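You operate a simulated robot arm through the tools that you are given. There is no shell and no other tool. Be economical: measure what you need, move in short steps, check, and stop when the job is done.

Carry out the task below with a simulated two-armed robot. There is one attempt and no reset: what you move stays moved.

## Task
Pick up the black cartridge from the top of the washing table with one hand, pass it to the other hand and put it on the top of the assembly table.
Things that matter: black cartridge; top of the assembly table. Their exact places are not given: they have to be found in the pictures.

The check looks at the end state, three seconds after you hand in, the way a careful person would. Anything else that was tipped, shoved, dropped, spilled or broken makes it a failure.

## Robot
Two 6-joint arms with two-finger parallel grippers on one trunk, on a base that drives. Base frame: it is fixed to the floor where the robot stands at the start and does not move with it; the origin is under the middle of the robot, x ahead of it, y to its left, z up; the surface under the hand at the start is at about z = 86. Readings come in cm, rad, newtons and seconds.
The left shoulder is at the start at [-8.9, 17.7, 80.6], the right one opposite. With the tool pointing down near the work surface each hand reaches from about 10 to 70 cm from the robot's upright axis, wherever it stands, measured 20 degrees to its own side. Places, roughly: top of the assembly table [-300, -230, 90]. Payload 1.57 kg a hand.
The TCP of each hand is the grasp point between the finger pads, 3 cm short of the fingertips. In the tool frame z runs along the fingers and y along their closing line. The gripper opens to 8 cm. The fingers are 1.7 cm wide and 1.2 cm thick; the gripper's body (4 by 8.2 cm) begins 8 cm behind the TCP.
Orientation is told as [roll, pitch, yaw] about the base's x, y, z axes, in that order, counted from this pose: with the fingers straight down and closing along the base's y, the tool's x points along the base's -x, its y along +y and its z along -z.

## Interface
- The arms move only by the tool nudge_tool. It takes "left_rows", "right_rows" or both (then of equal length, played together; a hand with none holds still); each is a list of rows, each a list of 7 numbers: the closure in counts, from 0 (fully open) to 255 (shut), then the shift along the tool's x, y, z in cm, then the turn, a rotation vector about the tool's x, y, z in rad. In form: [[claw, x, y, z, wx, wy, wz], ...]. A call has 1 to 10 rows; each row is the pose to reach, as a shift and turn from the pose commanded when the call began, along the tool's axes at that moment. Each row takes 0.2 s and may step no farther than 5 cm and 0.15 rad from the row before; otherwise, or with a gripper value out of range, the whole call is refused. A pose out of reach is approached as far as the arm can. The call stops where the force on the tool passes 40 N (or 10 N more than at its start, if that is more) or the arm is blocked; 0.2 s more then pass. Each finger travels about 7.2 cm/s and halts on what it meets, pressing with about 37 N; the grip force reading is that of the motor and also rises with nothing between the fingers. The clock runs only during rows and for 0.2 s after the last one: add rows that repeat a pose to give the fingers time. The reply holds the time, the measured pose of the TCP, the force on the tool along the base axes, the opening and the grip force, in the units named above and with some noise, with the torque about the TCP (base axes, N m) and any sound that the robot's microphone picked up.
- Cameras (640 x 400 px; columns grow to the right, rows downward): "scene" is now at [3.23, -0.45, 152.39]; the picture's right is [-0.06, -1.00, 0.00], its down [-0.80, 0.05, -0.60] and it looks along [0.60, -0.04, -0.80] (base axes); focal length 256 px, centre (320, 200). "left" rides on the left gripper at [7.2, 0.7, -12.2] in its tool frame; the picture's right is [-0.09, 1.00, 0.00], its down [-0.84, -0.08, -0.54] and it looks along [-0.54, -0.05, 0.84] (tool axes); focal length 238 px, centre (320, 200). "right" rides on the right gripper at [7.2, -0.7, -12.2] in its tool frame; the picture's right is [0.09, 1.00, 0.00], its down [-0.84, 0.08, -0.54] and it looks along [-0.54, 0.05, 0.84] (tool axes); focal length 238 px, centre (320, 200).
- capture(camera): a new picture of that camera. No time passes.
- move_column(by): slides the trunk up (or, below 0, down) by that many cm; the arms and the scene camera ride with it, the base frame stays. It gives what a move gives, with no picture.
- roll_base(legs): drives the robot by 1 to 6 legs, each [ahead, left, turn to the left] in cm, cm and rad, along the robot's own axes; the way and the turn of a leg run together, so that a leg with both is an arc; at most 150 cm and 3.142 rad a leg. The arms and the cameras ride along, it lands a little off, and it stops where it bumps. It gives what a move gives.
- turn_head(pan, tilt): turns the head with the scene camera to pan (to the left, within 2.496 rad either way) and tilt (down, from -0.506 to 1.204), counted from straight ahead of the robot. It gives what a move gives.
- probe_pixels(camera, pixels): for up to 12 pixels [column, row] of the newest picture of that camera ("zoom" is the newest enlarged one), the place [x, y, z] in the base frame of the surface seen there, good to about 0.3 cm. No time passes.
- enlarge(camera, box): a new picture of the part [left, top, right, bottom] of that camera's present view, enlarged. No time passes.
- job_done(): hands the job in; it is judged then, once.

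Go step by step. Measure first, check grasps and placings, and put right what went wrong. The budget is 80 turns and 78 pictures, counting those below and the enlarged ones. Unless the task says otherwise, let go and move clear before handing in, and close with one line.

The tools are called after ">>>" as name(argument=value, ...) on one line, values as JSON. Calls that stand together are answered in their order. nudge_tool: Moves the arms, as the interface text tells. Its arguments: {"type":"object","properties":{"left_rows":{"type":"array","items":{"type":"array","items":{"type":"number"}}},"right_rows":{"type":"array","items":{"type":"array","items":{"type":"number"}}}},"required":[]} The other tools are called the same way: move_column (by) slides the trunk up or down; roll_base (legs) drives the base; turn_head (pan, tilt) turns the head that bears the scene camera; capture (camera) takes a picture; probe_pixels (camera, pixels) gives the place of the surface under pixels of a picture; enlarge (camera, box) takes an enlarged picture of a part of a camera's view; job_done () hands the job in.

At the start:

```text
time_s: 0.0
left_position: [30.8, 16.71, 120.75]
left_tool_rot: [0.001, 0.0, -0.001]
left_contact_force: [0.1, -0.3, -0.3]
left_ft_torque: [0.02, 0.0, -0.05]
left_grip_width: 7.99
left_grasp_force: 0.2
right_position: [37.74, -16.91, 111.17]
right_tool_rot: [0.0, 0.0, 0.0]
right_contact_force: [1.0, -0.4, -0.6]
right_ft_torque: [0.03, 0.01, 0.01]
right_grip_width: 8.0
right_grasp_force: 0.1
trunk travel left (down, up): [-25.0, 7.8]
robot x, y, heading: [0.37, -0.12, 0.005]
head pan, tilt: [-0.063, 0.922]
```

scene: 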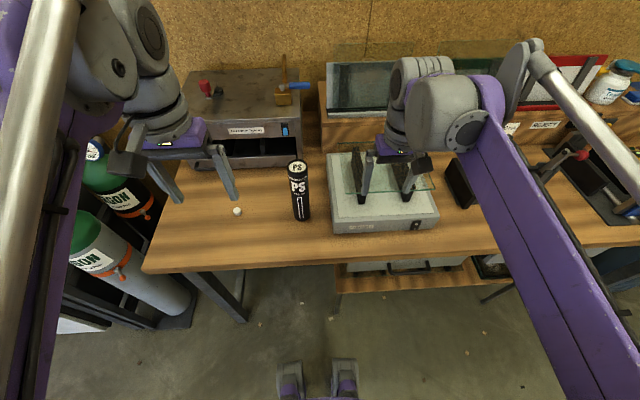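
right: 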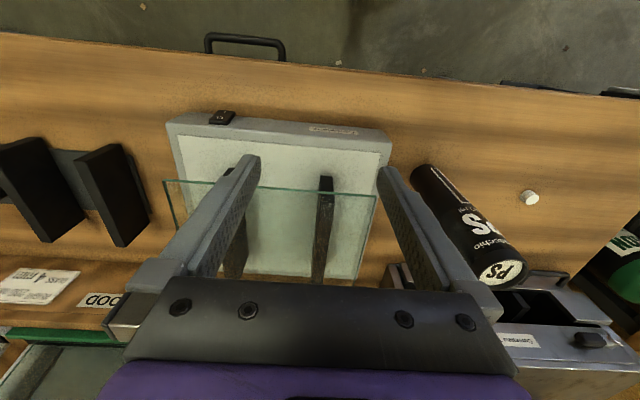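
left: 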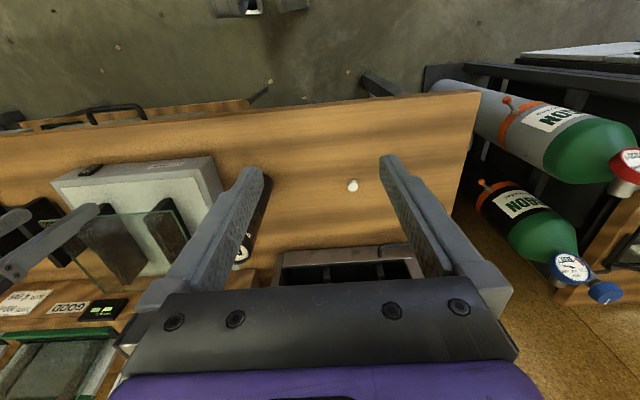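

The scene shows a black "PS" cylinder standing at about (300,190), between the two hands. I'll measure it and enlarge the view.

>>> enlarge(camera="scene", box=[220, 120, 380, 260])

>>> probe_pixels(camera="scene", pixels=[[298, 167], [298, 161], [299, 185], [301, 200], [302, 217], [293, 190], [308, 190], [302, 228], [260, 230], [237, 211], [345, 225], [270, 165]])

```text
2.86 times, centred on (300, 190) of scene
```

zoom: 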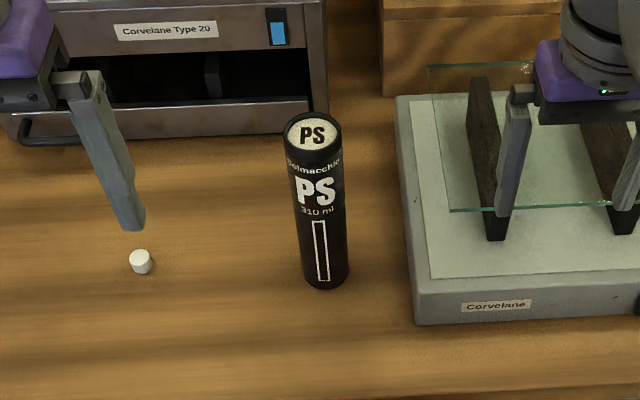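

```text
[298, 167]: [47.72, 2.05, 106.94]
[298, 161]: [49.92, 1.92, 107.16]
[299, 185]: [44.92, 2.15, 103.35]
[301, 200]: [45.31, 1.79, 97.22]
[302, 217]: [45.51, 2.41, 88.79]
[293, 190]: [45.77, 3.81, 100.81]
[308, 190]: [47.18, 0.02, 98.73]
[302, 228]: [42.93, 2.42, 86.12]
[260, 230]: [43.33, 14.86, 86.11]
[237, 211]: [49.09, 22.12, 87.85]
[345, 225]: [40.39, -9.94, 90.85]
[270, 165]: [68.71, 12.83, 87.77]
```

The cartridge is upright: axis about (47.8, 2.0), z 86 to 107, diameter about 4.8. The plan is a left grasp tilted from the side and low, a right grasp from above for the handover, then the right hand places it upright. First I yaw the left hand in place.

>>> nudge_tool(left_rows=[[0, 0, 0, 0, 0, 0, 0.15], [0, 0, 0, 0, 0, 0, 0.3], [0, 0, 0, 0, 0, 0, 0.45], [0, 0, 0, 0, 0, 0, 0.6], [0, 0, 0, 0, 0, 0, 0.6]])

>>> nudge_tool(left_rows=[[0, 0, 0, 0, 0, -0.15, 0], [0, 0, 0, 0, 0, -0.3, 0], [0, 0, 0, 0, 0, -0.45, 0], [0, 0, 0, 0, 0, -0.6, 0], [0, 0, 0, 0, 0, -0.75, 0], [0, 0, 0, 0, 0, -0.9, 0], [0, 0, 0, 0, 0, -0.9, 0]])

>>> capture(camera="scene")

```text
time_s: 1.2
left_position: [30.81, 16.79, 120.59]
left_tool_rot: [0.001, 0.002, -0.602]
left_contact_force: [-0.4, -0.3, 0.2]
left_ft_torque: [0.01, 0.01, 0.02]
left_grip_width: 8.01
left_grasp_force: 0.0
right_position: [37.81, -16.93, 111.12]
right_tool_rot: [0.0, 0.0, 0.0]
right_contact_force: [0.1, -0.1, -0.4]
right_ft_torque: [0.01, -0.03, 0.01]
right_grip_width: 7.98
right_grasp_force: 0.0
trunk travel left (down, up): [-25.0, 7.8]
robot x, y, heading: [0.17, -0.12, -0.001]
head pan, tilt: [-0.063, 0.922]
```

```text
time_s: 2.8
left_position: [30.71, 16.87, 120.7]
left_tool_rot: [-0.001, -0.902, -0.6]
left_contact_force: [-0.4, 0.5, -0.1]
left_ft_torque: [0.01, -0.01, -0.01]
left_grip_width: 8.02
left_grasp_force: 0.2
right_position: [37.86, -16.84, 111.14]
right_tool_rot: [0.001, 0.0, 0.0]
right_contact_force: [-0.4, -0.6, -0.5]
right_ft_torque: [0.03, 0.0, 0.01]
right_grip_width: 7.98
right_grasp_force: 0.0
trunk travel left (down, up): [-25.0, 7.8]
robot x, y, heading: [0.14, -0.22, -0.003]
head pan, tilt: [-0.063, 0.922]
```

```text
73 pictures are left
```

scene: 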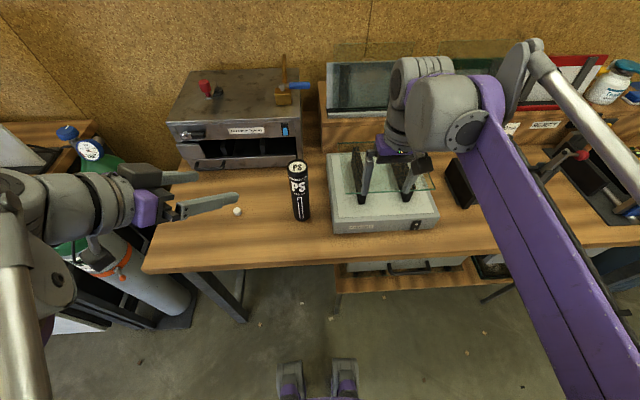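

The left hand points forward and down as wanted. Now I move to a pre-grasp 14 cm back along the tool axis from the cartridge.

>>> nudge_tool(left_rows=[[0, 3, -1.2, 3, 0, 0, 0], [0, 6.13, -2.52, 6, 0, 0, 0], [0, 6.13, -2.52, 10, 0, 0, 0], [0, 6.13, -2.52, 14, 0, 0, 0], [0, 6.13, -2.52, 17, 0, 0, 0], [0, 6.13, -2.52, 19.6, 0, 0, 0], [0, 6.13, -2.52, 19.6, 0, 0, 0]])

>>> capture(camera="left")

>>> capture(camera="scene")

```text
time_s: 4.4
left_position: [38.79, 8.27, 103.73]
left_tool_rot: [-0.001, -0.901, -0.602]
left_contact_force: [-0.3, -0.1, -0.2]
left_ft_torque: [0.01, 0.02, -0.01]
left_grip_width: 8.02
left_grasp_force: 0.1
right_position: [37.74, -16.83, 111.16]
right_tool_rot: [0.001, 0.0, 0.0]
right_contact_force: [0.0, -1.2, 0.8]
right_ft_torque: [-0.01, 0.02, 0.04]
right_grip_width: 8.01
right_grasp_force: 0.0
trunk travel left (down, up): [-25.0, 7.8]
robot x, y, heading: [-0.04, 0.07, 0.001]
head pan, tilt: [-0.063, 0.922]
```

```text
72 pictures are left
```

left: 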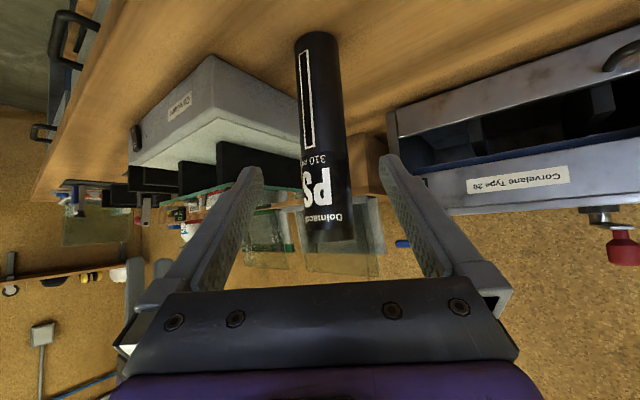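

```text
71 pictures are left
```

scene: 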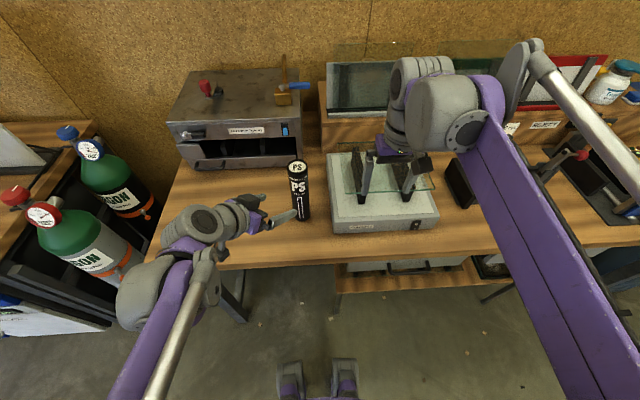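

The left camera shows the cylinder centred between the fingers (about col 322). Advancing 14 cm along the tool axis.

>>> nudge_tool(left_rows=[[0, 0, 0, 3, 0, 0, 0], [0, 0, 0, 6, 0, 0, 0], [0, 0, 0, 9, 0, 0, 0], [0, 0, 0, 11.5, 0, 0, 0], [0, 0, 0, 14, 0, 0, 0], [0, 0, 0, 14, 0, 0, 0]])

>>> capture(camera="left")

>>> enlarge(camera="scene", box=[220, 130, 380, 250])

```text
time_s: 5.8
left_position: [47.83, 1.9, 95.32]
left_tool_rot: [-0.001, -0.901, -0.601]
left_contact_force: [0.2, 0.6, -0.3]
left_ft_torque: [-0.02, 0.03, -0.03]
left_grip_width: 7.99
left_grasp_force: 0.2
right_position: [37.74, -16.78, 111.19]
right_tool_rot: [0.001, -0.001, 0.0]
right_contact_force: [-0.3, -0.1, 0.3]
right_ft_torque: [0.02, -0.01, 0.01]
right_grip_width: 8.01
right_grasp_force: 0.0
trunk travel left (down, up): [-25.0, 7.8]
robot x, y, heading: [0.02, 0.27, -0.001]
head pan, tilt: [-0.063, 0.922]
```

```text
70 pictures are left
```

left: 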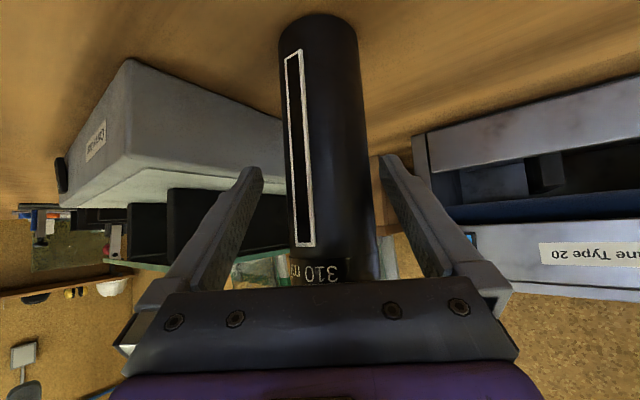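

```text
3.33 times, centred on (300, 190) of scene
```

zoom: 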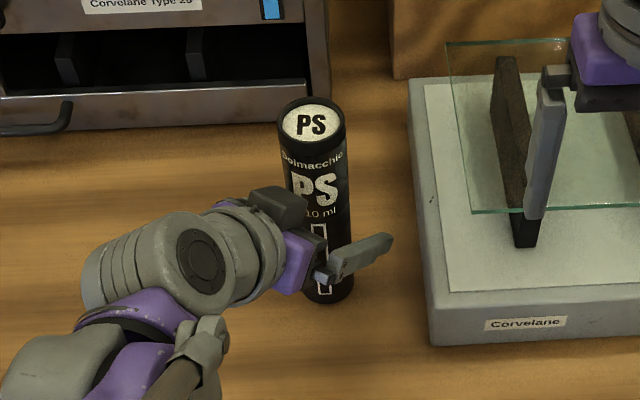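

Fingers straddle the cylinder (left image, cols 285–375 between the pads). Closing.

>>> nudge_tool(left_rows=[[60, 0, 0, 0, 0, 0, 0], [100, 0, 0, 0, 0, 0, 0], [140, 0, 0, 0, 0, 0, 0], [200, 0, 0, 0, 0, 0, 0], [255, 0, 0, 0, 0, 0, 0], [255, 0, 0, 0, 0, 0, 0]])

>>> capture(camera="left")

```text
time_s: 7.2
left_position: [47.7, 1.95, 95.21]
left_tool_rot: [-0.001, -0.9, -0.599]
left_contact_force: [1.2, 2.1, 0.7]
left_ft_torque: [0.07, -0.09, 0.02]
left_grip_width: 4.93
left_grasp_force: 36.9
right_position: [37.85, -16.83, 111.12]
right_tool_rot: [-0.001, -0.001, 0.001]
right_contact_force: [-0.4, 0.1, 0.4]
right_ft_torque: [0.0, 0.01, 0.0]
right_grip_width: 8.0
right_grasp_force: 0.0
trunk travel left (down, up): [-25.0, 7.8]
robot x, y, heading: [0.08, -0.23, 0.003]
head pan, tilt: [-0.063, 0.922]
```

```text
68 pictures are left
```

left: 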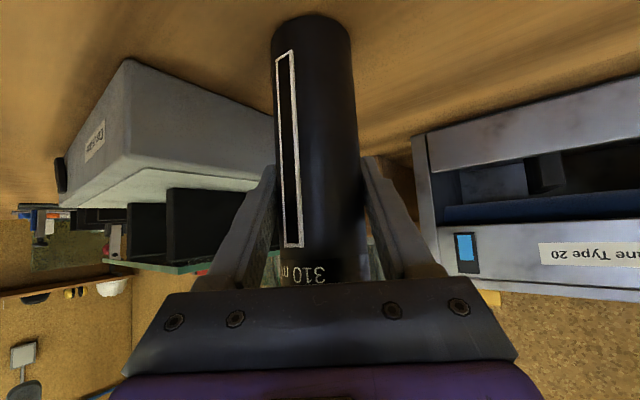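

Gripped at 4.93 cm and 37 N. Lifting 8 cm straight up and then 6 cm back toward the robot.

>>> nudge_tool(left_rows=[[255, -1.57, 0, -1.24, 0, 0, 0], [255, -3.9, 0, -3.1, 0, 0, 0], [255, -6.26, 0, -4.98, 0, 0, 0], [255, -4.7, -1.7, -6.9, 0, 0, 0], [255, -3.18, -3.39, -8.86, 0, 0, 0], [255, -3.18, -3.39, -8.86, 0, 0, 0]])

>>> capture(camera="scene")

>>> capture(camera="left")

```text
time_s: 8.6
left_position: [41.78, 1.92, 103.2]
left_tool_rot: [-0.001, -0.899, -0.6]
left_contact_force: [0.0, 0.0, -4.4]
left_ft_torque: [0.0, -0.01, 0.03]
left_grip_width: 4.92
left_grasp_force: 36.9
right_position: [37.78, -16.84, 111.18]
right_tool_rot: [0.0, 0.0, 0.001]
right_contact_force: [0.6, 0.4, 0.5]
right_ft_torque: [-0.01, 0.01, 0.0]
right_grip_width: 8.0
right_grasp_force: 0.0
trunk travel left (down, up): [-25.0, 7.8]
robot x, y, heading: [-0.14, 0.2, -0.002]
head pan, tilt: [-0.063, 0.922]
```

```text
67 pictures are left
```

scene: 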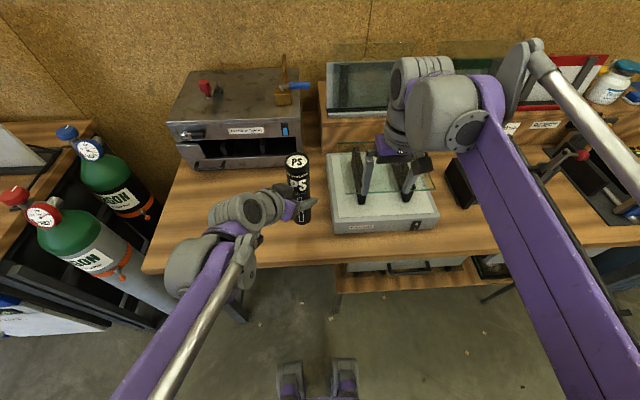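

```text
66 pictures are left
```

left: 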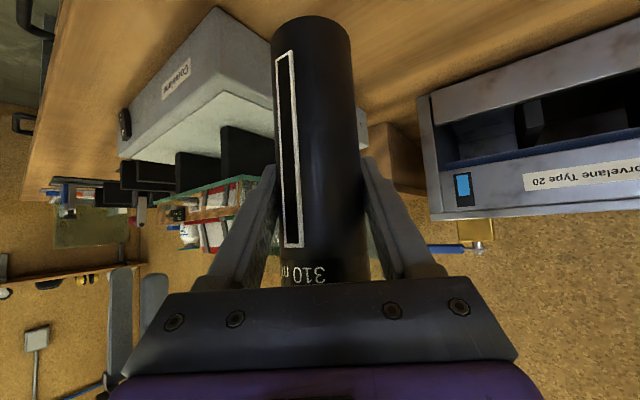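

The cartridge is in the air, about 4.4 N, still upright. I measure its top, then bring the right hand above it, yawed to match.

>>> probe_pixels(camera="scene", pixels=[[297, 160], [297, 163], [287, 161], [307, 161], [297, 154], [297, 167], [262, 206], [225, 212]])

>>> nudge_tool(right_rows=[[0, 0, 0, -4, 0, 0, 0.1], [0, 0, 0, -8, 0, 0, 0.2], [0, 0, 0, -11, 0, 0, 0.3], [0, -1, 3, -11, 0, 0, 0.4], [0, -2, 6, -11, 0, 0, 0.5], [0, -2, 9, -11, 0, 0, 0.6], [0, -2, 9, -11, 0, 0, 0.6]])

>>> capture(camera="right")

>>> capture(camera="scene")

```text
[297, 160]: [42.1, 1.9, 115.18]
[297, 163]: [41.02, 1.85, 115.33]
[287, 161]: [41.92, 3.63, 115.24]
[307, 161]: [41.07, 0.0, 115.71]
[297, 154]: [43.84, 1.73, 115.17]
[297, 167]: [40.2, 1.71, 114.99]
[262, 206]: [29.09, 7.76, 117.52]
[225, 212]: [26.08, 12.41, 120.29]
```

```text
time_s: 10.2
left_position: [41.86, 1.92, 103.13]
left_tool_rot: [0.001, -0.897, -0.6]
left_contact_force: [-0.2, 0.2, -4.7]
left_ft_torque: [0.03, -0.01, -0.03]
left_grip_width: 4.9
left_grasp_force: 36.9
right_position: [39.73, -7.73, 122.09]
right_tool_rot: [0.001, -0.001, -0.601]
right_contact_force: [-0.1, 0.0, -0.8]
right_ft_torque: [-0.01, -0.01, 0.0]
right_grip_width: 8.0
right_grasp_force: 0.1
trunk travel left (down, up): [-25.0, 7.8]
robot x, y, heading: [0.61, -0.09, 0.004]
head pan, tilt: [-0.063, 0.922]
```

```text
65 pictures are left
```

right: 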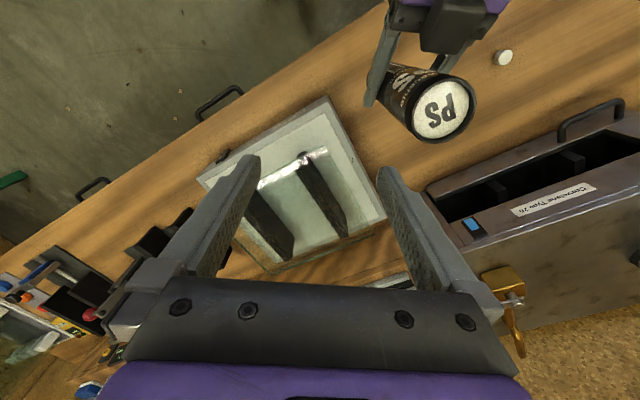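

```text
64 pictures are left
```

scene: 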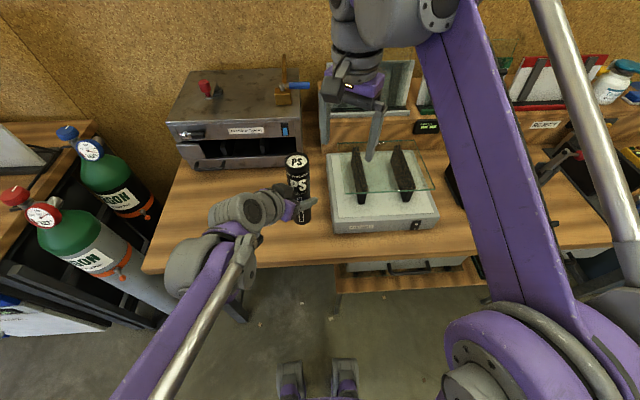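

Right hand is at (39.7, -7.7, 122); the cartridge top centre is at about (41.9, 1.9, 115.2). Moving above it.

>>> nudge_tool(right_rows=[[0, 1.2, 3, 0, 0, 0, 0], [0, 2.4, 6, 0, 0, 0, 0], [0, 3.67, 9.16, 0, 0, 0, 0], [0, 3.67, 9.16, 0, 0, 0, 0]])

>>> capture(camera="right")

>>> capture(camera="scene")

>>> capture(camera="left")

```text
time_s: 11.2
left_position: [41.69, 1.9, 103.22]
left_tool_rot: [0.0, -0.901, -0.598]
left_contact_force: [-0.9, 0.4, -4.9]
left_ft_torque: [0.02, -0.02, 0.0]
left_grip_width: 4.92
left_grasp_force: 37.1
right_position: [41.97, 1.86, 122.02]
right_tool_rot: [0.001, 0.0, -0.6]
right_contact_force: [-0.7, -0.2, -0.1]
right_ft_torque: [0.01, -0.04, 0.02]
right_grip_width: 8.02
right_grasp_force: 0.1
trunk travel left (down, up): [-25.0, 7.8]
robot x, y, heading: [0.4, -0.25, 0.003]
head pan, tilt: [-0.063, 0.922]
```

```text
63 pictures are left
```

right: 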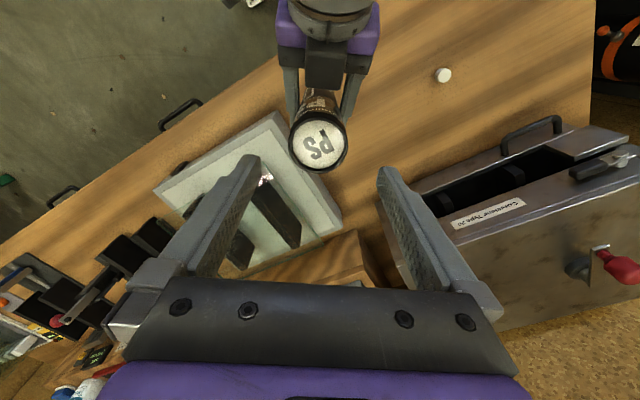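

```text
62 pictures are left
```

scene: 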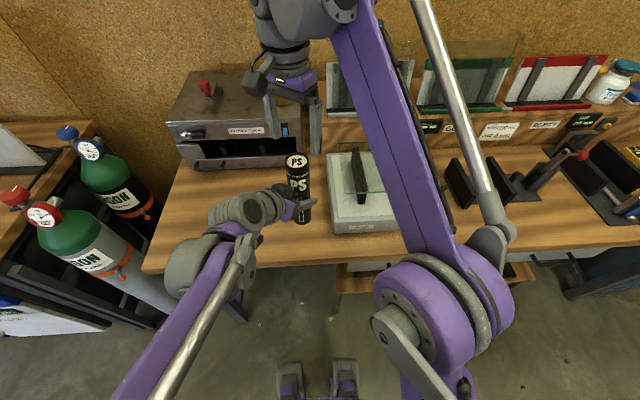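

```text
61 pictures are left
```

left: 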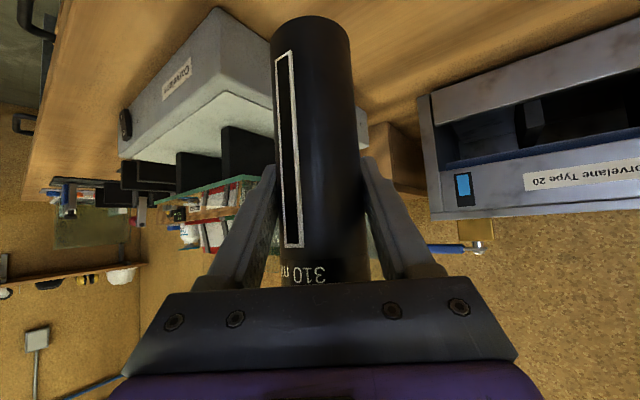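

The cartridge top is seen at (319,146) in the right view, which matches the expected alignment. I descend 9.5 cm so the right fingertips straddle the top 5.7 cm.

>>> nudge_tool(right_rows=[[0, 0, 0, 2.5, 0, 0, 0], [0, 0, 0, 5, 0, 0, 0], [0, 0, 0, 7.5, 0, 0, 0], [0, 0, 0, 9.5, 0, 0, 0], [0, 0, 0, 9.5, 0, 0, 0]])

>>> capture(camera="right")

>>> enlarge(camera="scene", box=[210, 90, 370, 240])

```text
time_s: 12.4
left_position: [41.63, 1.93, 103.19]
left_tool_rot: [0.0, -0.899, -0.6]
left_contact_force: [0.0, 0.2, -4.3]
left_ft_torque: [0.05, -0.03, -0.03]
left_grip_width: 4.93
left_grasp_force: 37.1
right_position: [42.19, 1.77, 112.45]
right_tool_rot: [0.001, 0.0, -0.6]
right_contact_force: [-0.5, -0.1, 0.6]
right_ft_torque: [0.0, 0.01, 0.03]
right_grip_width: 7.99
right_grasp_force: 0.1
trunk travel left (down, up): [-25.0, 7.8]
robot x, y, heading: [-0.08, -0.08, 0.001]
head pan, tilt: [-0.063, 0.922]
```

```text
60 pictures are left
```

right: 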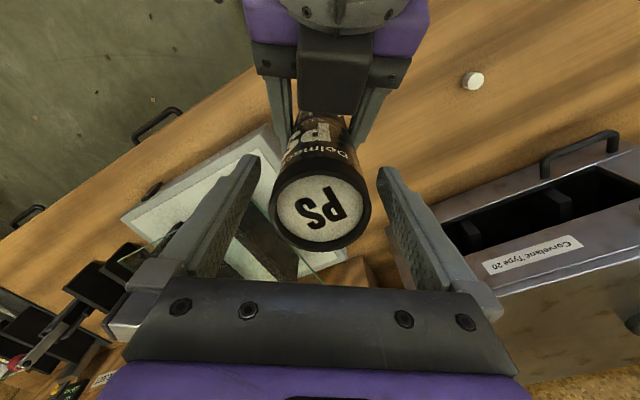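

```text
2.67 times, centred on (290, 165) of scene
```

zoom: 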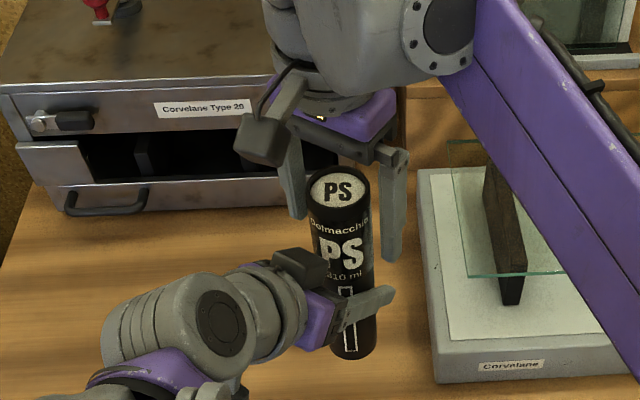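

The right fingers straddle the top (cylinder cols 270–372, roughly centred). Closing the right hand while the left holds.

>>> nudge_tool(right_rows=[[60, 0, 0, 0, 0, 0, 0], [90, 0, 0, 0, 0, 0, 0], [120, 0, 0, 0, 0, 0, 0], [180, 0, 0, 0, 0, 0, 0], [255, 0, 0, 0, 0, 0, 0], [255, 0, 0, 0, 0, 0, 0]])

>>> capture(camera="right")

```text
time_s: 13.8
left_position: [41.76, 1.85, 103.25]
left_tool_rot: [0.001, -0.901, -0.601]
left_contact_force: [1.9, 2.5, -3.3]
left_ft_torque: [-0.26, 0.15, -0.09]
left_grip_width: 4.92
left_grasp_force: 37.2
right_position: [42.14, 1.7, 112.52]
right_tool_rot: [0.0, -0.001, -0.602]
right_contact_force: [-2.3, -2.4, 0.1]
right_ft_torque: [0.06, 0.04, 0.1]
right_grip_width: 4.9
right_grasp_force: 36.6
trunk travel left (down, up): [-25.0, 7.8]
robot x, y, heading: [-0.17, -0.01, 0.003]
head pan, tilt: [-0.063, 0.922]
```

```text
58 pictures are left
```

right: 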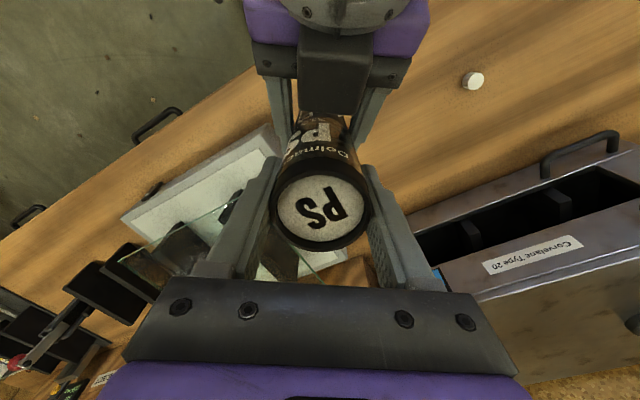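

Both hands hold the cartridge (right 4.90 cm, 37 N). I open the left hand and withdraw it back along its tool axis.

>>> nudge_tool(left_rows=[[120, 0, 0, 0, 0, 0, 0], [60, 0, 0, 0, 0, 0, 0], [0, 0, 0, 0, 0, 0, 0], [0, 0, 0, 0, 0, 0, 0], [0, 0, 0, 0, 0, 0, 0]])

>>> nudge_tool(left_rows=[[0, 0, 0, -2, 0, 0, 0], [0, 0, 0, -4, 0, 0, 0], [0, 1.5, 0, -6, 0, 0, 0], [0, 3, 0, -8, 0, 0, 0], [0, 3, 0, -8, 0, 0, 0]])

>>> capture(camera="scene")

```text
time_s: 15.0
left_position: [41.87, 1.97, 103.26]
left_tool_rot: [0.001, -0.9, -0.601]
left_contact_force: [0.1, -0.8, 0.3]
left_ft_torque: [0.02, 0.0, 0.03]
left_grip_width: 8.01
left_grasp_force: 0.0
right_position: [42.07, 1.76, 112.55]
right_tool_rot: [0.002, -0.003, -0.601]
right_contact_force: [0.7, 0.1, 0.3]
right_ft_torque: [0.0, -0.03, -0.01]
right_grip_width: 4.9
right_grasp_force: 36.5
trunk travel left (down, up): [-25.0, 7.8]
robot x, y, heading: [-0.07, -0.5, 0.001]
head pan, tilt: [-0.063, 0.922]
```

```text
time_s: 16.2
left_position: [35.27, 6.66, 105.59]
left_tool_rot: [-0.001, -0.899, -0.601]
left_contact_force: [-1.3, 0.0, 0.5]
left_ft_torque: [0.02, 0.0, 0.0]
left_grip_width: 8.0
left_grasp_force: 0.1
right_position: [42.06, 1.9, 112.49]
right_tool_rot: [0.0, -0.002, -0.601]
right_contact_force: [-0.4, -0.4, 0.1]
right_ft_torque: [-0.03, 0.0, -0.02]
right_grip_width: 4.89
right_grasp_force: 36.7
trunk travel left (down, up): [-25.0, 7.8]
robot x, y, heading: [0.21, 0.07, 0.002]
head pan, tilt: [-0.063, 0.922]
```

```text
57 pictures are left
```

scene: 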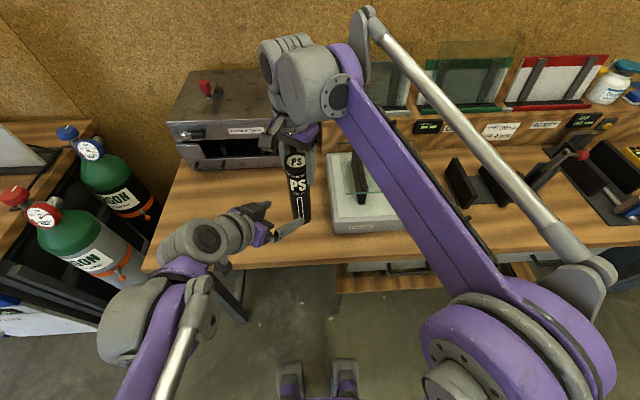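

Left is clear, but the right reading doesn't show the weight, so I check that the cartridge is really hanging from the right hand.

>>> enlarge(camera="scene", box=[210, 110, 370, 250])

>>> probe_pixels(camera="scene", pixels=[[295, 160], [297, 185], [299, 200], [303, 215], [303, 218], [304, 221]])

>>> capture(camera="right")

>>> capture(camera="left")

```text
2.86 times, centred on (290, 180) of scene
```

zoom: 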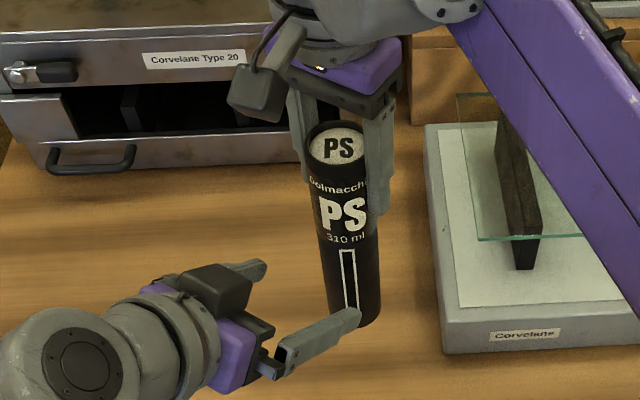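

```text
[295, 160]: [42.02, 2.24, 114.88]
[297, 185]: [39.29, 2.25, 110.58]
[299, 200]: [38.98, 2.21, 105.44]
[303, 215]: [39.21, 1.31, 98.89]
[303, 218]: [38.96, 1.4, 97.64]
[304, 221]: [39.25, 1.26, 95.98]
```

```text
55 pictures are left
```

right: 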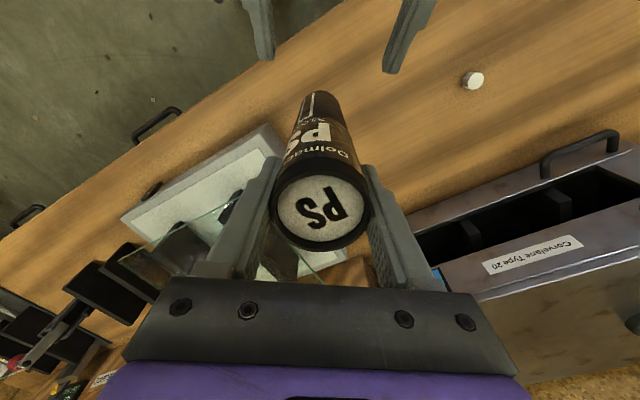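

```text
54 pictures are left
```

left: 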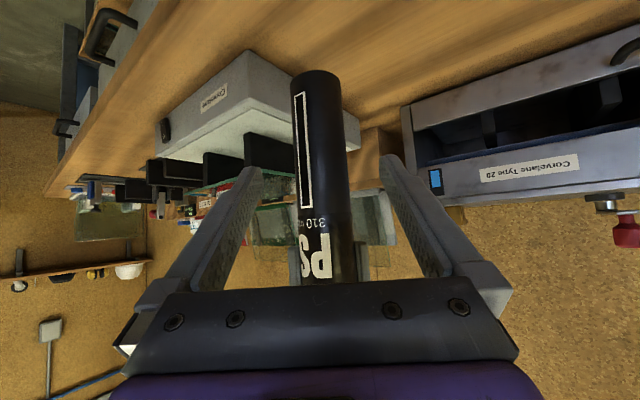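

The cartridge hangs cleanly from the right hand (bottom about z 94) and the left is free. I pull the left back further, then raise the right and bring it in toward the robot.

>>> nudge_tool(left_rows=[[0, 0, 0, -4, 0, 0, 0], [0, 0, 3, -8, 0, 0, 0], [0, 0, 6, -11, 0, 0, 0], [0, 0, 9, -11, 0, 0, 0], [0, 0, 9, -11, 0, 0, 0]])

>>> nudge_tool(right_rows=[[255, 0, 0, -3, 0, 0, 0], [255, 0, 0, -6, 0, 0, 0], [255, 0, 0, -9, 0, 0, 0], [255, 3.3, -2.2, -9, 0, 0, 0], [255, 6.6, -4.5, -9, 0, 0, 0], [255, 9.9, -6.8, -9, 0, 0, 0], [255, 8, -9.8, -9, 0, 0, 0], [255, 6, -13, -9, 0, 0, 0], [255, 4, -16, -9, 0, 0, 0], [255, 4, -16, -9, 0, 0, 0]])

>>> capture(camera="scene")

```text
time_s: 17.4
left_position: [33.03, 18.87, 112.62]
left_tool_rot: [0.002, -0.901, -0.599]
left_contact_force: [-1.0, 0.7, 0.9]
left_ft_torque: [0.02, -0.02, 0.02]
left_grip_width: 8.0
left_grasp_force: 0.0
right_position: [42.11, 1.73, 112.49]
right_tool_rot: [-0.001, 0.001, -0.602]
right_contact_force: [-0.3, -0.8, 0.3]
right_ft_torque: [-0.01, -0.01, 0.03]
right_grip_width: 4.9
right_grasp_force: 36.8
trunk travel left (down, up): [-25.0, 7.8]
robot x, y, heading: [0.01, -0.08, 0.003]
head pan, tilt: [-0.063, 0.922]
```

```text
time_s: 19.6
left_position: [33.09, 18.87, 112.57]
left_tool_rot: [0.001, -0.901, -0.6]
left_contact_force: [-1.1, 0.1, 0.2]
left_ft_torque: [-0.03, 0.0, -0.01]
left_grip_width: 8.02
left_grasp_force: 0.0
right_position: [29.85, -9.35, 122.0]
right_tool_rot: [0.0, 0.0, -0.598]
right_contact_force: [0.4, 0.8, -5.6]
right_ft_torque: [-0.01, -0.03, 0.03]
right_grip_width: 4.93
right_grasp_force: 37.0
trunk travel left (down, up): [-25.0, 7.8]
robot x, y, heading: [-0.22, 0.22, 0.001]
head pan, tilt: [-0.063, 0.922]
```

```text
53 pictures are left
```

scene: 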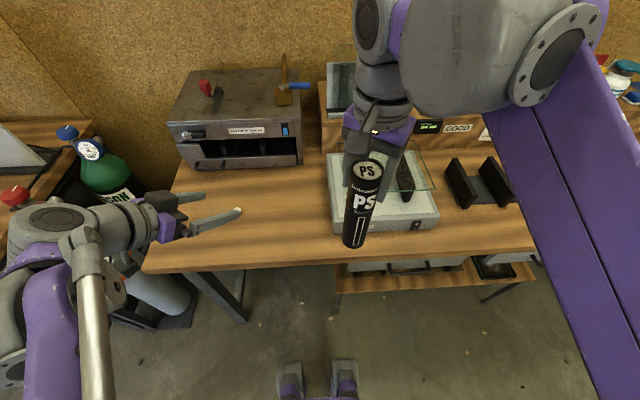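

Weight is now on the right hand. I square the right wrist, back the base off the table 40 cm, and look behind to the right.

>>> nudge_tool(right_rows=[[255, 0, -1, 0, 0, 0, -0.15], [255, 0, -2, 0, 0, 0, -0.3], [255, 0, -3, 0, 0, 0, -0.45], [255, 0, -4, 0, 0, 0, -0.6], [255, 0, -4, 0, 0, 0, -0.6]])

>>> turn_head(pan=-2.4, tilt=0.3)

>>> capture(camera="scene")

>>> turn_head(pan=2.4, tilt=0.4)

>>> capture(camera="scene")

```text
time_s: 20.8
left_position: [33.16, 18.93, 112.69]
left_tool_rot: [0.0, -0.901, -0.601]
left_contact_force: [0.4, 0.4, 0.1]
left_ft_torque: [0.0, 0.01, 0.03]
left_grip_width: 7.99
left_grasp_force: 0.0
right_position: [27.42, -12.51, 121.52]
right_tool_rot: [-0.001, 0.0, 0.001]
right_contact_force: [0.2, 0.8, -4.4]
right_ft_torque: [0.0, -0.02, -0.02]
right_grip_width: 4.88
right_grasp_force: 37.2
trunk travel left (down, up): [-25.0, 7.8]
robot x, y, heading: [-0.1, 0.28, -0.001]
head pan, tilt: [-0.063, 0.922]
```

```text
time_s: 23.0
left_position: [33.16, 18.88, 112.66]
left_tool_rot: [0.001, -0.901, -0.601]
left_contact_force: [0.3, 0.5, -0.2]
left_ft_torque: [0.05, -0.02, 0.03]
left_grip_width: 7.97
left_grasp_force: 0.1
right_position: [27.36, -12.38, 121.63]
right_tool_rot: [0.001, 0.001, -0.001]
right_contact_force: [0.5, -0.1, -5.4]
right_ft_torque: [-0.02, 0.0, 0.0]
right_grip_width: 4.89
right_grasp_force: 37.1
trunk travel left (down, up): [-25.0, 7.8]
robot x, y, heading: [-0.11, 0.15, -0.004]
head pan, tilt: [-2.4, 0.3]
```

```text
52 pictures are left
```

scene: 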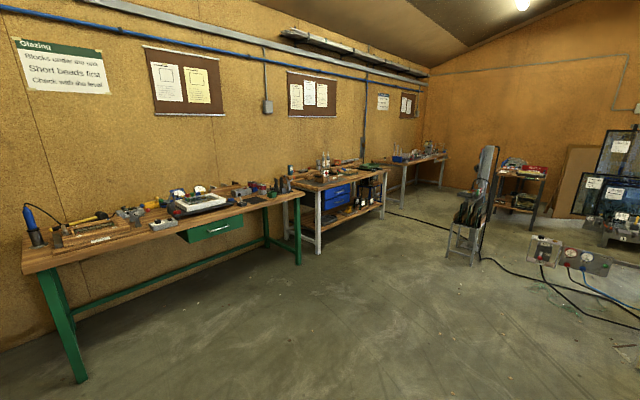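

```text
time_s: 26.8
left_position: [33.07, 18.77, 112.51]
left_tool_rot: [-0.001, -0.901, -0.6]
left_contact_force: [0.0, -0.6, 0.2]
left_ft_torque: [0.0, -0.03, -0.02]
left_grip_width: 7.99
left_grasp_force: 0.0
right_position: [27.3, -12.45, 121.68]
right_tool_rot: [-0.002, 0.001, 0.0]
right_contact_force: [-0.2, -0.1, -4.9]
right_ft_torque: [0.0, 0.02, -0.02]
right_grip_width: 4.91
right_grasp_force: 37.5
trunk travel left (down, up): [-25.0, 7.8]
robot x, y, heading: [0.06, 0.39, -0.002]
head pan, tilt: [2.4, 0.4]
```

```text
51 pictures are left
```

scene: 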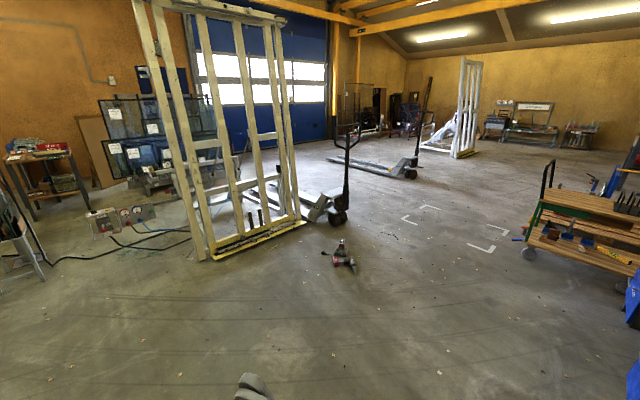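

I look back right again to measure the tables; the given place should be near col 342, i.e. the middle table with blue drawers.

>>> turn_head(pan=-2.4, tilt=0.3)

>>> capture(camera="scene")

>>> probe_pixels(camera="scene", pixels=[[320, 188], [300, 180], [380, 172], [345, 178], [415, 160], [100, 240], [240, 205], [295, 195], [22, 270], [466, 215], [520, 190], [540, 260]])

>>> enlarge(camera="scene", box=[240, 130, 460, 260])

```text
time_s: 30.6
left_position: [33.13, 18.9, 112.68]
left_tool_rot: [-0.001, -0.9, -0.601]
left_contact_force: [-0.7, 0.5, 0.6]
left_ft_torque: [0.0, -0.02, 0.0]
left_grip_width: 8.02
left_grasp_force: 0.0
right_position: [27.4, -12.45, 121.57]
right_tool_rot: [0.001, 0.001, -0.001]
right_contact_force: [0.5, 0.4, -4.7]
right_ft_torque: [0.06, -0.02, -0.02]
right_grip_width: 4.88
right_grasp_force: 37.3
trunk travel left (down, up): [-25.0, 7.8]
robot x, y, heading: [0.24, 0.23, 0.003]
head pan, tilt: [-2.4, 0.3]
```

```text
50 pictures are left
```

scene: 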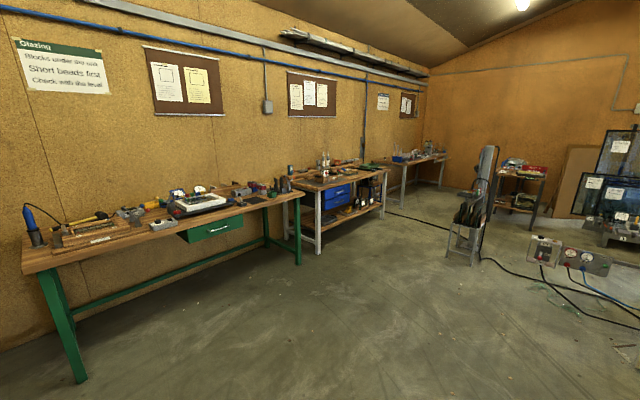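

```text
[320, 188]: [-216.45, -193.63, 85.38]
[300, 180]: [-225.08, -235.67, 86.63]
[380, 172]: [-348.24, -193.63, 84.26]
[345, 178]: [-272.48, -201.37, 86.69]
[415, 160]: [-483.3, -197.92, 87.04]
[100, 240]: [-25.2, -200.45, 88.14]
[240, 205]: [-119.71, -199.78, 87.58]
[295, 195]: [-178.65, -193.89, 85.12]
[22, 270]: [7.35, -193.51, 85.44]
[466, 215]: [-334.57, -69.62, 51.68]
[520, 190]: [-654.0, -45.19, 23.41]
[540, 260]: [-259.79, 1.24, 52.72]
```

```text
2.91 times, centred on (350, 195) of scene
```

zoom: 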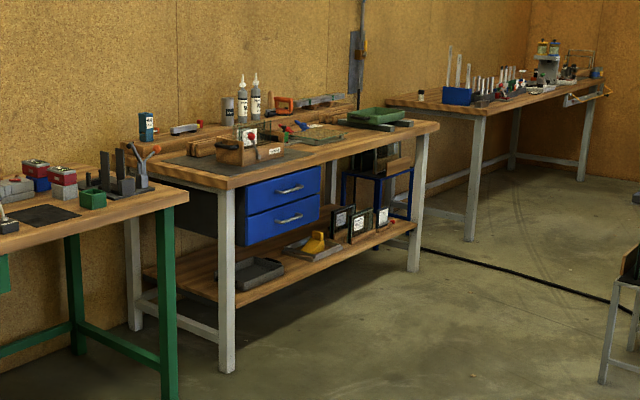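

The middle table spans x≈-216 to -348, with its front edge at y≈-194 and top z≈86.5, which matches the given assembly table place. I back off, turn right and drive toward it, keeping clear of the rack near (-334,-70).

>>> roll_base(legs=[[-60, 0, 0], [0, 0, -1.571], [130, 0, 0]])

>>> turn_head(pan=-1.2, tilt=0.5)

>>> capture(camera="scene")

```text
time_s: 43.9
left_position: [-38.27, -162.64, 112.59]
left_tool_rot: [-0.001, -0.901, -2.154]
left_contact_force: [-0.2, 0.5, -0.5]
left_ft_torque: [0.0, -0.01, -0.03]
left_grip_width: 8.01
left_grasp_force: 0.1
right_position: [-69.59, -157.43, 121.74]
right_tool_rot: [0.001, -0.001, -1.555]
right_contact_force: [0.0, -0.1, -4.8]
right_ft_torque: [0.0, 0.01, 0.01]
right_grip_width: 4.87
right_grasp_force: 36.9
trunk travel left (down, up): [-25.0, 7.8]
robot x, y, heading: [-57.61, -129.71, -1.558]
head pan, tilt: [-2.4, 0.3]
```

```text
time_s: 45.2
left_position: [-38.18, -162.63, 112.64]
left_tool_rot: [-0.002, -0.901, -2.155]
left_contact_force: [-0.5, -0.8, 0.4]
left_ft_torque: [0.02, -0.04, -0.02]
left_grip_width: 7.98
left_grasp_force: 0.0
right_position: [-69.54, -157.38, 121.6]
right_tool_rot: [0.0, 0.0, -1.555]
right_contact_force: [-0.2, 0.4, -4.6]
right_ft_torque: [0.0, 0.01, 0.01]
right_grip_width: 4.85
right_grasp_force: 36.7
trunk travel left (down, up): [-25.0, 7.8]
robot x, y, heading: [-57.36, -129.53, -1.554]
head pan, tilt: [-1.201, 0.499]
```

```text
48 pictures are left
```

scene: 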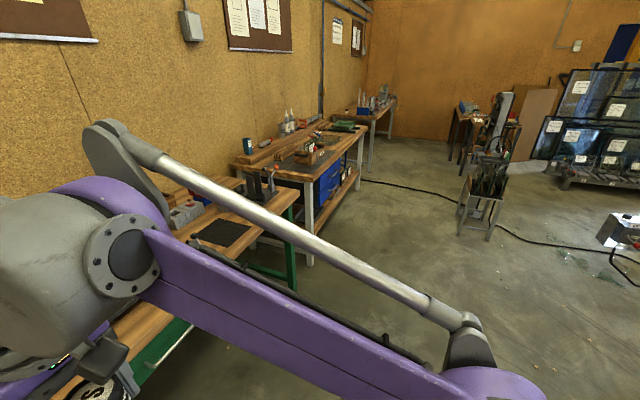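

I check the rack (460–505, 165–240) clearance before strafing.

>>> probe_pixels(camera="scene", pixels=[[464, 183], [460, 213], [490, 237], [503, 190], [500, 110], [470, 200], [355, 137], [290, 212], [300, 180]])

```text
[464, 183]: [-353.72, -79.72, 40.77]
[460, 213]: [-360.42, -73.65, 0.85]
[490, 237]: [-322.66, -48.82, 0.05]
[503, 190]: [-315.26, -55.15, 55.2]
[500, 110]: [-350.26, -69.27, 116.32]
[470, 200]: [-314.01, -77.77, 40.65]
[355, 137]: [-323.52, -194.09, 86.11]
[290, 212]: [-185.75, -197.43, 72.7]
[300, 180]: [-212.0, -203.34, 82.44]
```

Rack occupies x -314 to -360, y -50 to -80, so it is clear of my path. Strafing right about 210 cm.

>>> roll_base(legs=[[0, -105, -0.017], [0, -100, 0]])

>>> turn_head(pan=0.0, tilt=0.6)

>>> capture(camera="scene")

```text
time_s: 63.4
left_position: [-242.99, -166.37, 112.6]
left_tool_rot: [0.001, -0.899, -2.161]
left_contact_force: [-0.3, 0.5, 0.5]
left_ft_torque: [-0.04, 0.0, 0.03]
left_grip_width: 7.99
left_grasp_force: 0.1
right_position: [-274.29, -161.07, 121.64]
right_tool_rot: [-0.001, -0.001, -1.561]
right_contact_force: [0.2, -0.4, -4.5]
right_ft_torque: [0.01, -0.01, 0.0]
right_grip_width: 4.87
right_grasp_force: 37.3
trunk travel left (down, up): [-25.0, 7.8]
robot x, y, heading: [-262.16, -133.46, -1.561]
head pan, tilt: [-1.201, 0.499]
```

```text
time_s: 64.8
left_position: [-242.93, -166.53, 112.58]
left_tool_rot: [0.001, -0.901, -2.161]
left_contact_force: [-0.1, 0.1, -0.5]
left_ft_torque: [-0.01, -0.01, 0.0]
left_grip_width: 8.02
left_grasp_force: 0.0
right_position: [-274.25, -161.01, 121.7]
right_tool_rot: [0.0, -0.001, -1.56]
right_contact_force: [-0.7, -0.6, -4.7]
right_ft_torque: [-0.01, -0.02, 0.06]
right_grip_width: 4.86
right_grasp_force: 37.1
trunk travel left (down, up): [-25.0, 7.8]
robot x, y, heading: [-261.84, -133.44, -1.559]
head pan, tilt: [0.0, 0.6]
```

```text
47 pictures are left
```

scene: 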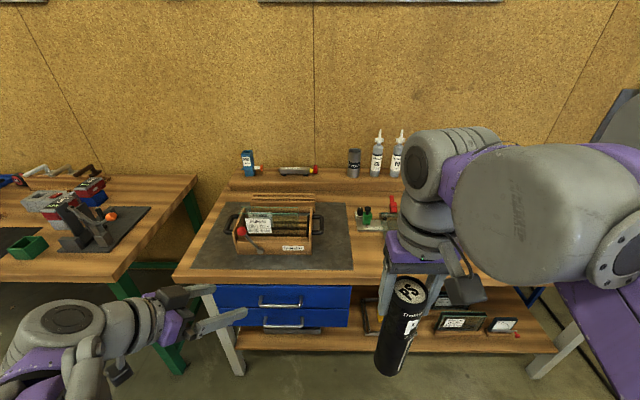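

The table's left half has a mat and a tool box, and its right part is hidden by my arm. I look with the right wrist camera and pan the head.

>>> capture(camera="right")

>>> probe_pixels(camera="scene", pixels=[[355, 270], [370, 240], [365, 270], [358, 220], [310, 278], [345, 205], [380, 210], [353, 160], [470, 270], [330, 240]])

```text
46 pictures are left
```

right: 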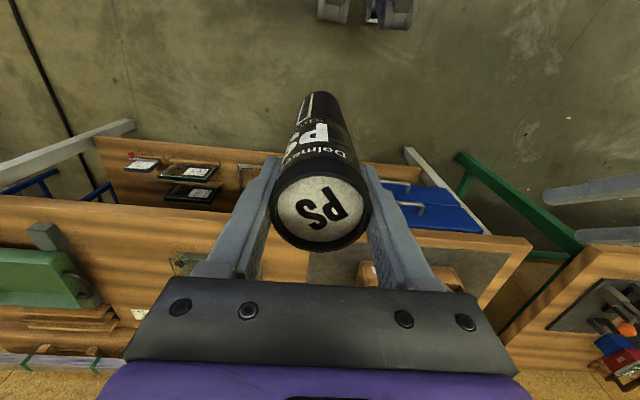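

```text
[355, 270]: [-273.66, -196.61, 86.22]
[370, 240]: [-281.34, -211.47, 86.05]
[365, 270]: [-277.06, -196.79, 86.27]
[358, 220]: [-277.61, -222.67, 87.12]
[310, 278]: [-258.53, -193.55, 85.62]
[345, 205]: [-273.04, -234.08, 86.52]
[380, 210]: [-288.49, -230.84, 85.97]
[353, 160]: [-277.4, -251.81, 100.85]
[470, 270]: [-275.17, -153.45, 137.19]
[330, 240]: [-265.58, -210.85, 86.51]
```

The bare wood right of the mat (x < -276), in front of the pen tray, looks free. I strafe 17 cm right and go 18 cm ahead, then look again.

>>> roll_base(legs=[[0, -17, 0], [18, 0, 0]])

>>> turn_head(pan=0.15, tilt=0.9)

>>> capture(camera="scene")

>>> capture(camera="right")

>>> capture(camera="left")

```text
time_s: 68.1
left_position: [-259.91, -184.53, 112.64]
left_tool_rot: [0.001, -0.902, -2.159]
left_contact_force: [-0.3, 0.8, -0.1]
left_ft_torque: [0.07, -0.01, -0.02]
left_grip_width: 7.98
left_grasp_force: 0.0
right_position: [-291.43, -179.27, 121.69]
right_tool_rot: [0.0, 0.0, -1.56]
right_contact_force: [0.3, -0.1, -4.4]
right_ft_torque: [0.0, 0.02, 0.0]
right_grip_width: 4.87
right_grasp_force: 37.0
trunk travel left (down, up): [-25.0, 7.8]
robot x, y, heading: [-279.08, -151.7, -1.563]
head pan, tilt: [0.0, 0.6]
```

```text
time_s: 68.9
left_position: [-259.97, -184.5, 112.57]
left_tool_rot: [0.0, -0.901, -2.16]
left_contact_force: [-0.2, 0.3, 0.3]
left_ft_torque: [0.01, 0.01, -0.03]
left_grip_width: 8.0
left_grasp_force: 0.0
right_position: [-291.38, -179.26, 121.7]
right_tool_rot: [0.001, -0.001, -1.558]
right_contact_force: [0.3, -0.2, -5.2]
right_ft_torque: [-0.02, 0.0, -0.05]
right_grip_width: 4.86
right_grasp_force: 36.7
trunk travel left (down, up): [-25.0, 7.8]
robot x, y, heading: [-279.24, -151.93, -1.557]
head pan, tilt: [0.15, 0.901]
```

```text
45 pictures are left
```

scene: 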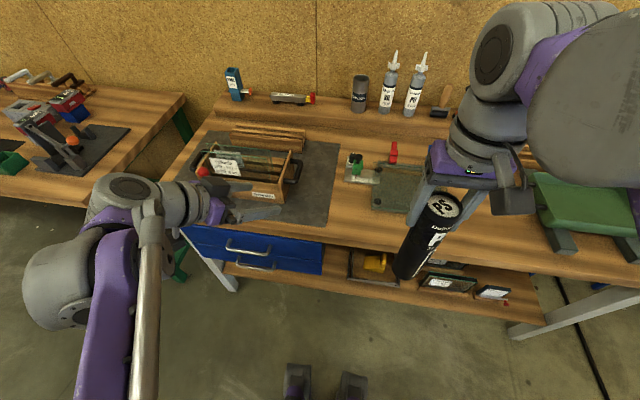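

```text
44 pictures are left
```

right: 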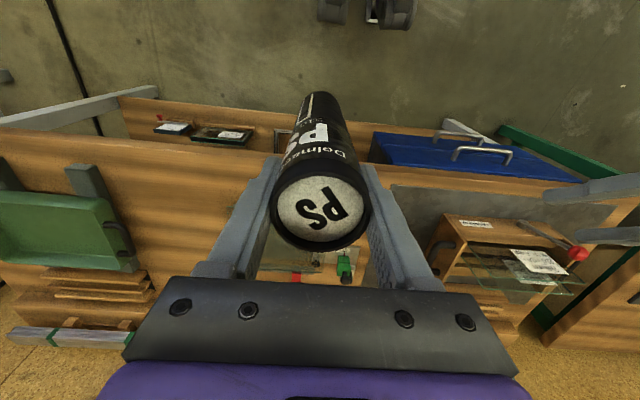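

```text
43 pictures are left
```

left: 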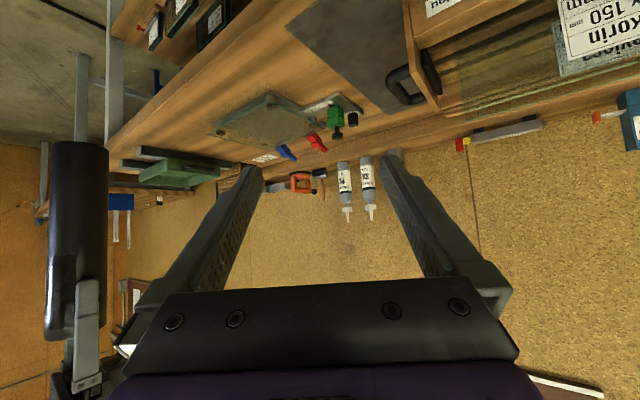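

A flat glass pane lies at (400,190) and a green tray at (585,210), with bare wood in front and between. I'll measure their edges.

>>> probe_pixels(camera="scene", pixels=[[372, 208], [405, 214], [372, 190], [355, 235], [395, 240], [480, 235], [520, 225], [545, 215], [555, 245], [500, 255], [350, 180], [330, 222]])

>>> probe_pixels(camera="left", pixels=[[210, 133], [268, 95], [320, 120], [250, 145], [200, 110], [160, 140], [125, 165], [190, 145], [240, 80], [160, 115]])

>>> enlarge(camera="left", box=[90, 40, 370, 220])

```text
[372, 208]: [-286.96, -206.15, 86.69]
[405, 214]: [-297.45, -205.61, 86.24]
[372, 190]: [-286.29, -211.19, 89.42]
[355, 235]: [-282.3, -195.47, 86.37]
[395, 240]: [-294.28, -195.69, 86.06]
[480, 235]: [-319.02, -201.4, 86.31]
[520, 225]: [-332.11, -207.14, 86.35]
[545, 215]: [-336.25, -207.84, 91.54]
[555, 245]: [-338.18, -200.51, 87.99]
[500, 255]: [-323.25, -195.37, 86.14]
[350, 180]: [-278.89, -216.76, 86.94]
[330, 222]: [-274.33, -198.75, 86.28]
```

```text
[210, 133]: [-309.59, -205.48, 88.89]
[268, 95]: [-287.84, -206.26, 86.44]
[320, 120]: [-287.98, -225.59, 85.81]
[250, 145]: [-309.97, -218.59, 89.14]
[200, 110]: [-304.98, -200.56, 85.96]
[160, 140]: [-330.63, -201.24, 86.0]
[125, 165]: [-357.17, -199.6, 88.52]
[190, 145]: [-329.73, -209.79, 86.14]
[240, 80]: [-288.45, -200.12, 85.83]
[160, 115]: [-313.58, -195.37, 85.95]
```

```text
2.22 times, centred on (230, 130) of left
```

zoom: 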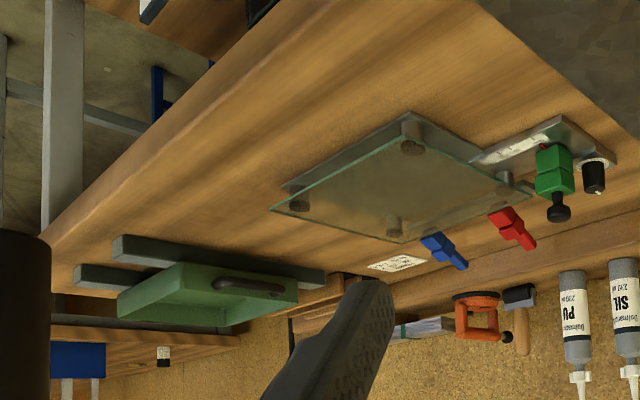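

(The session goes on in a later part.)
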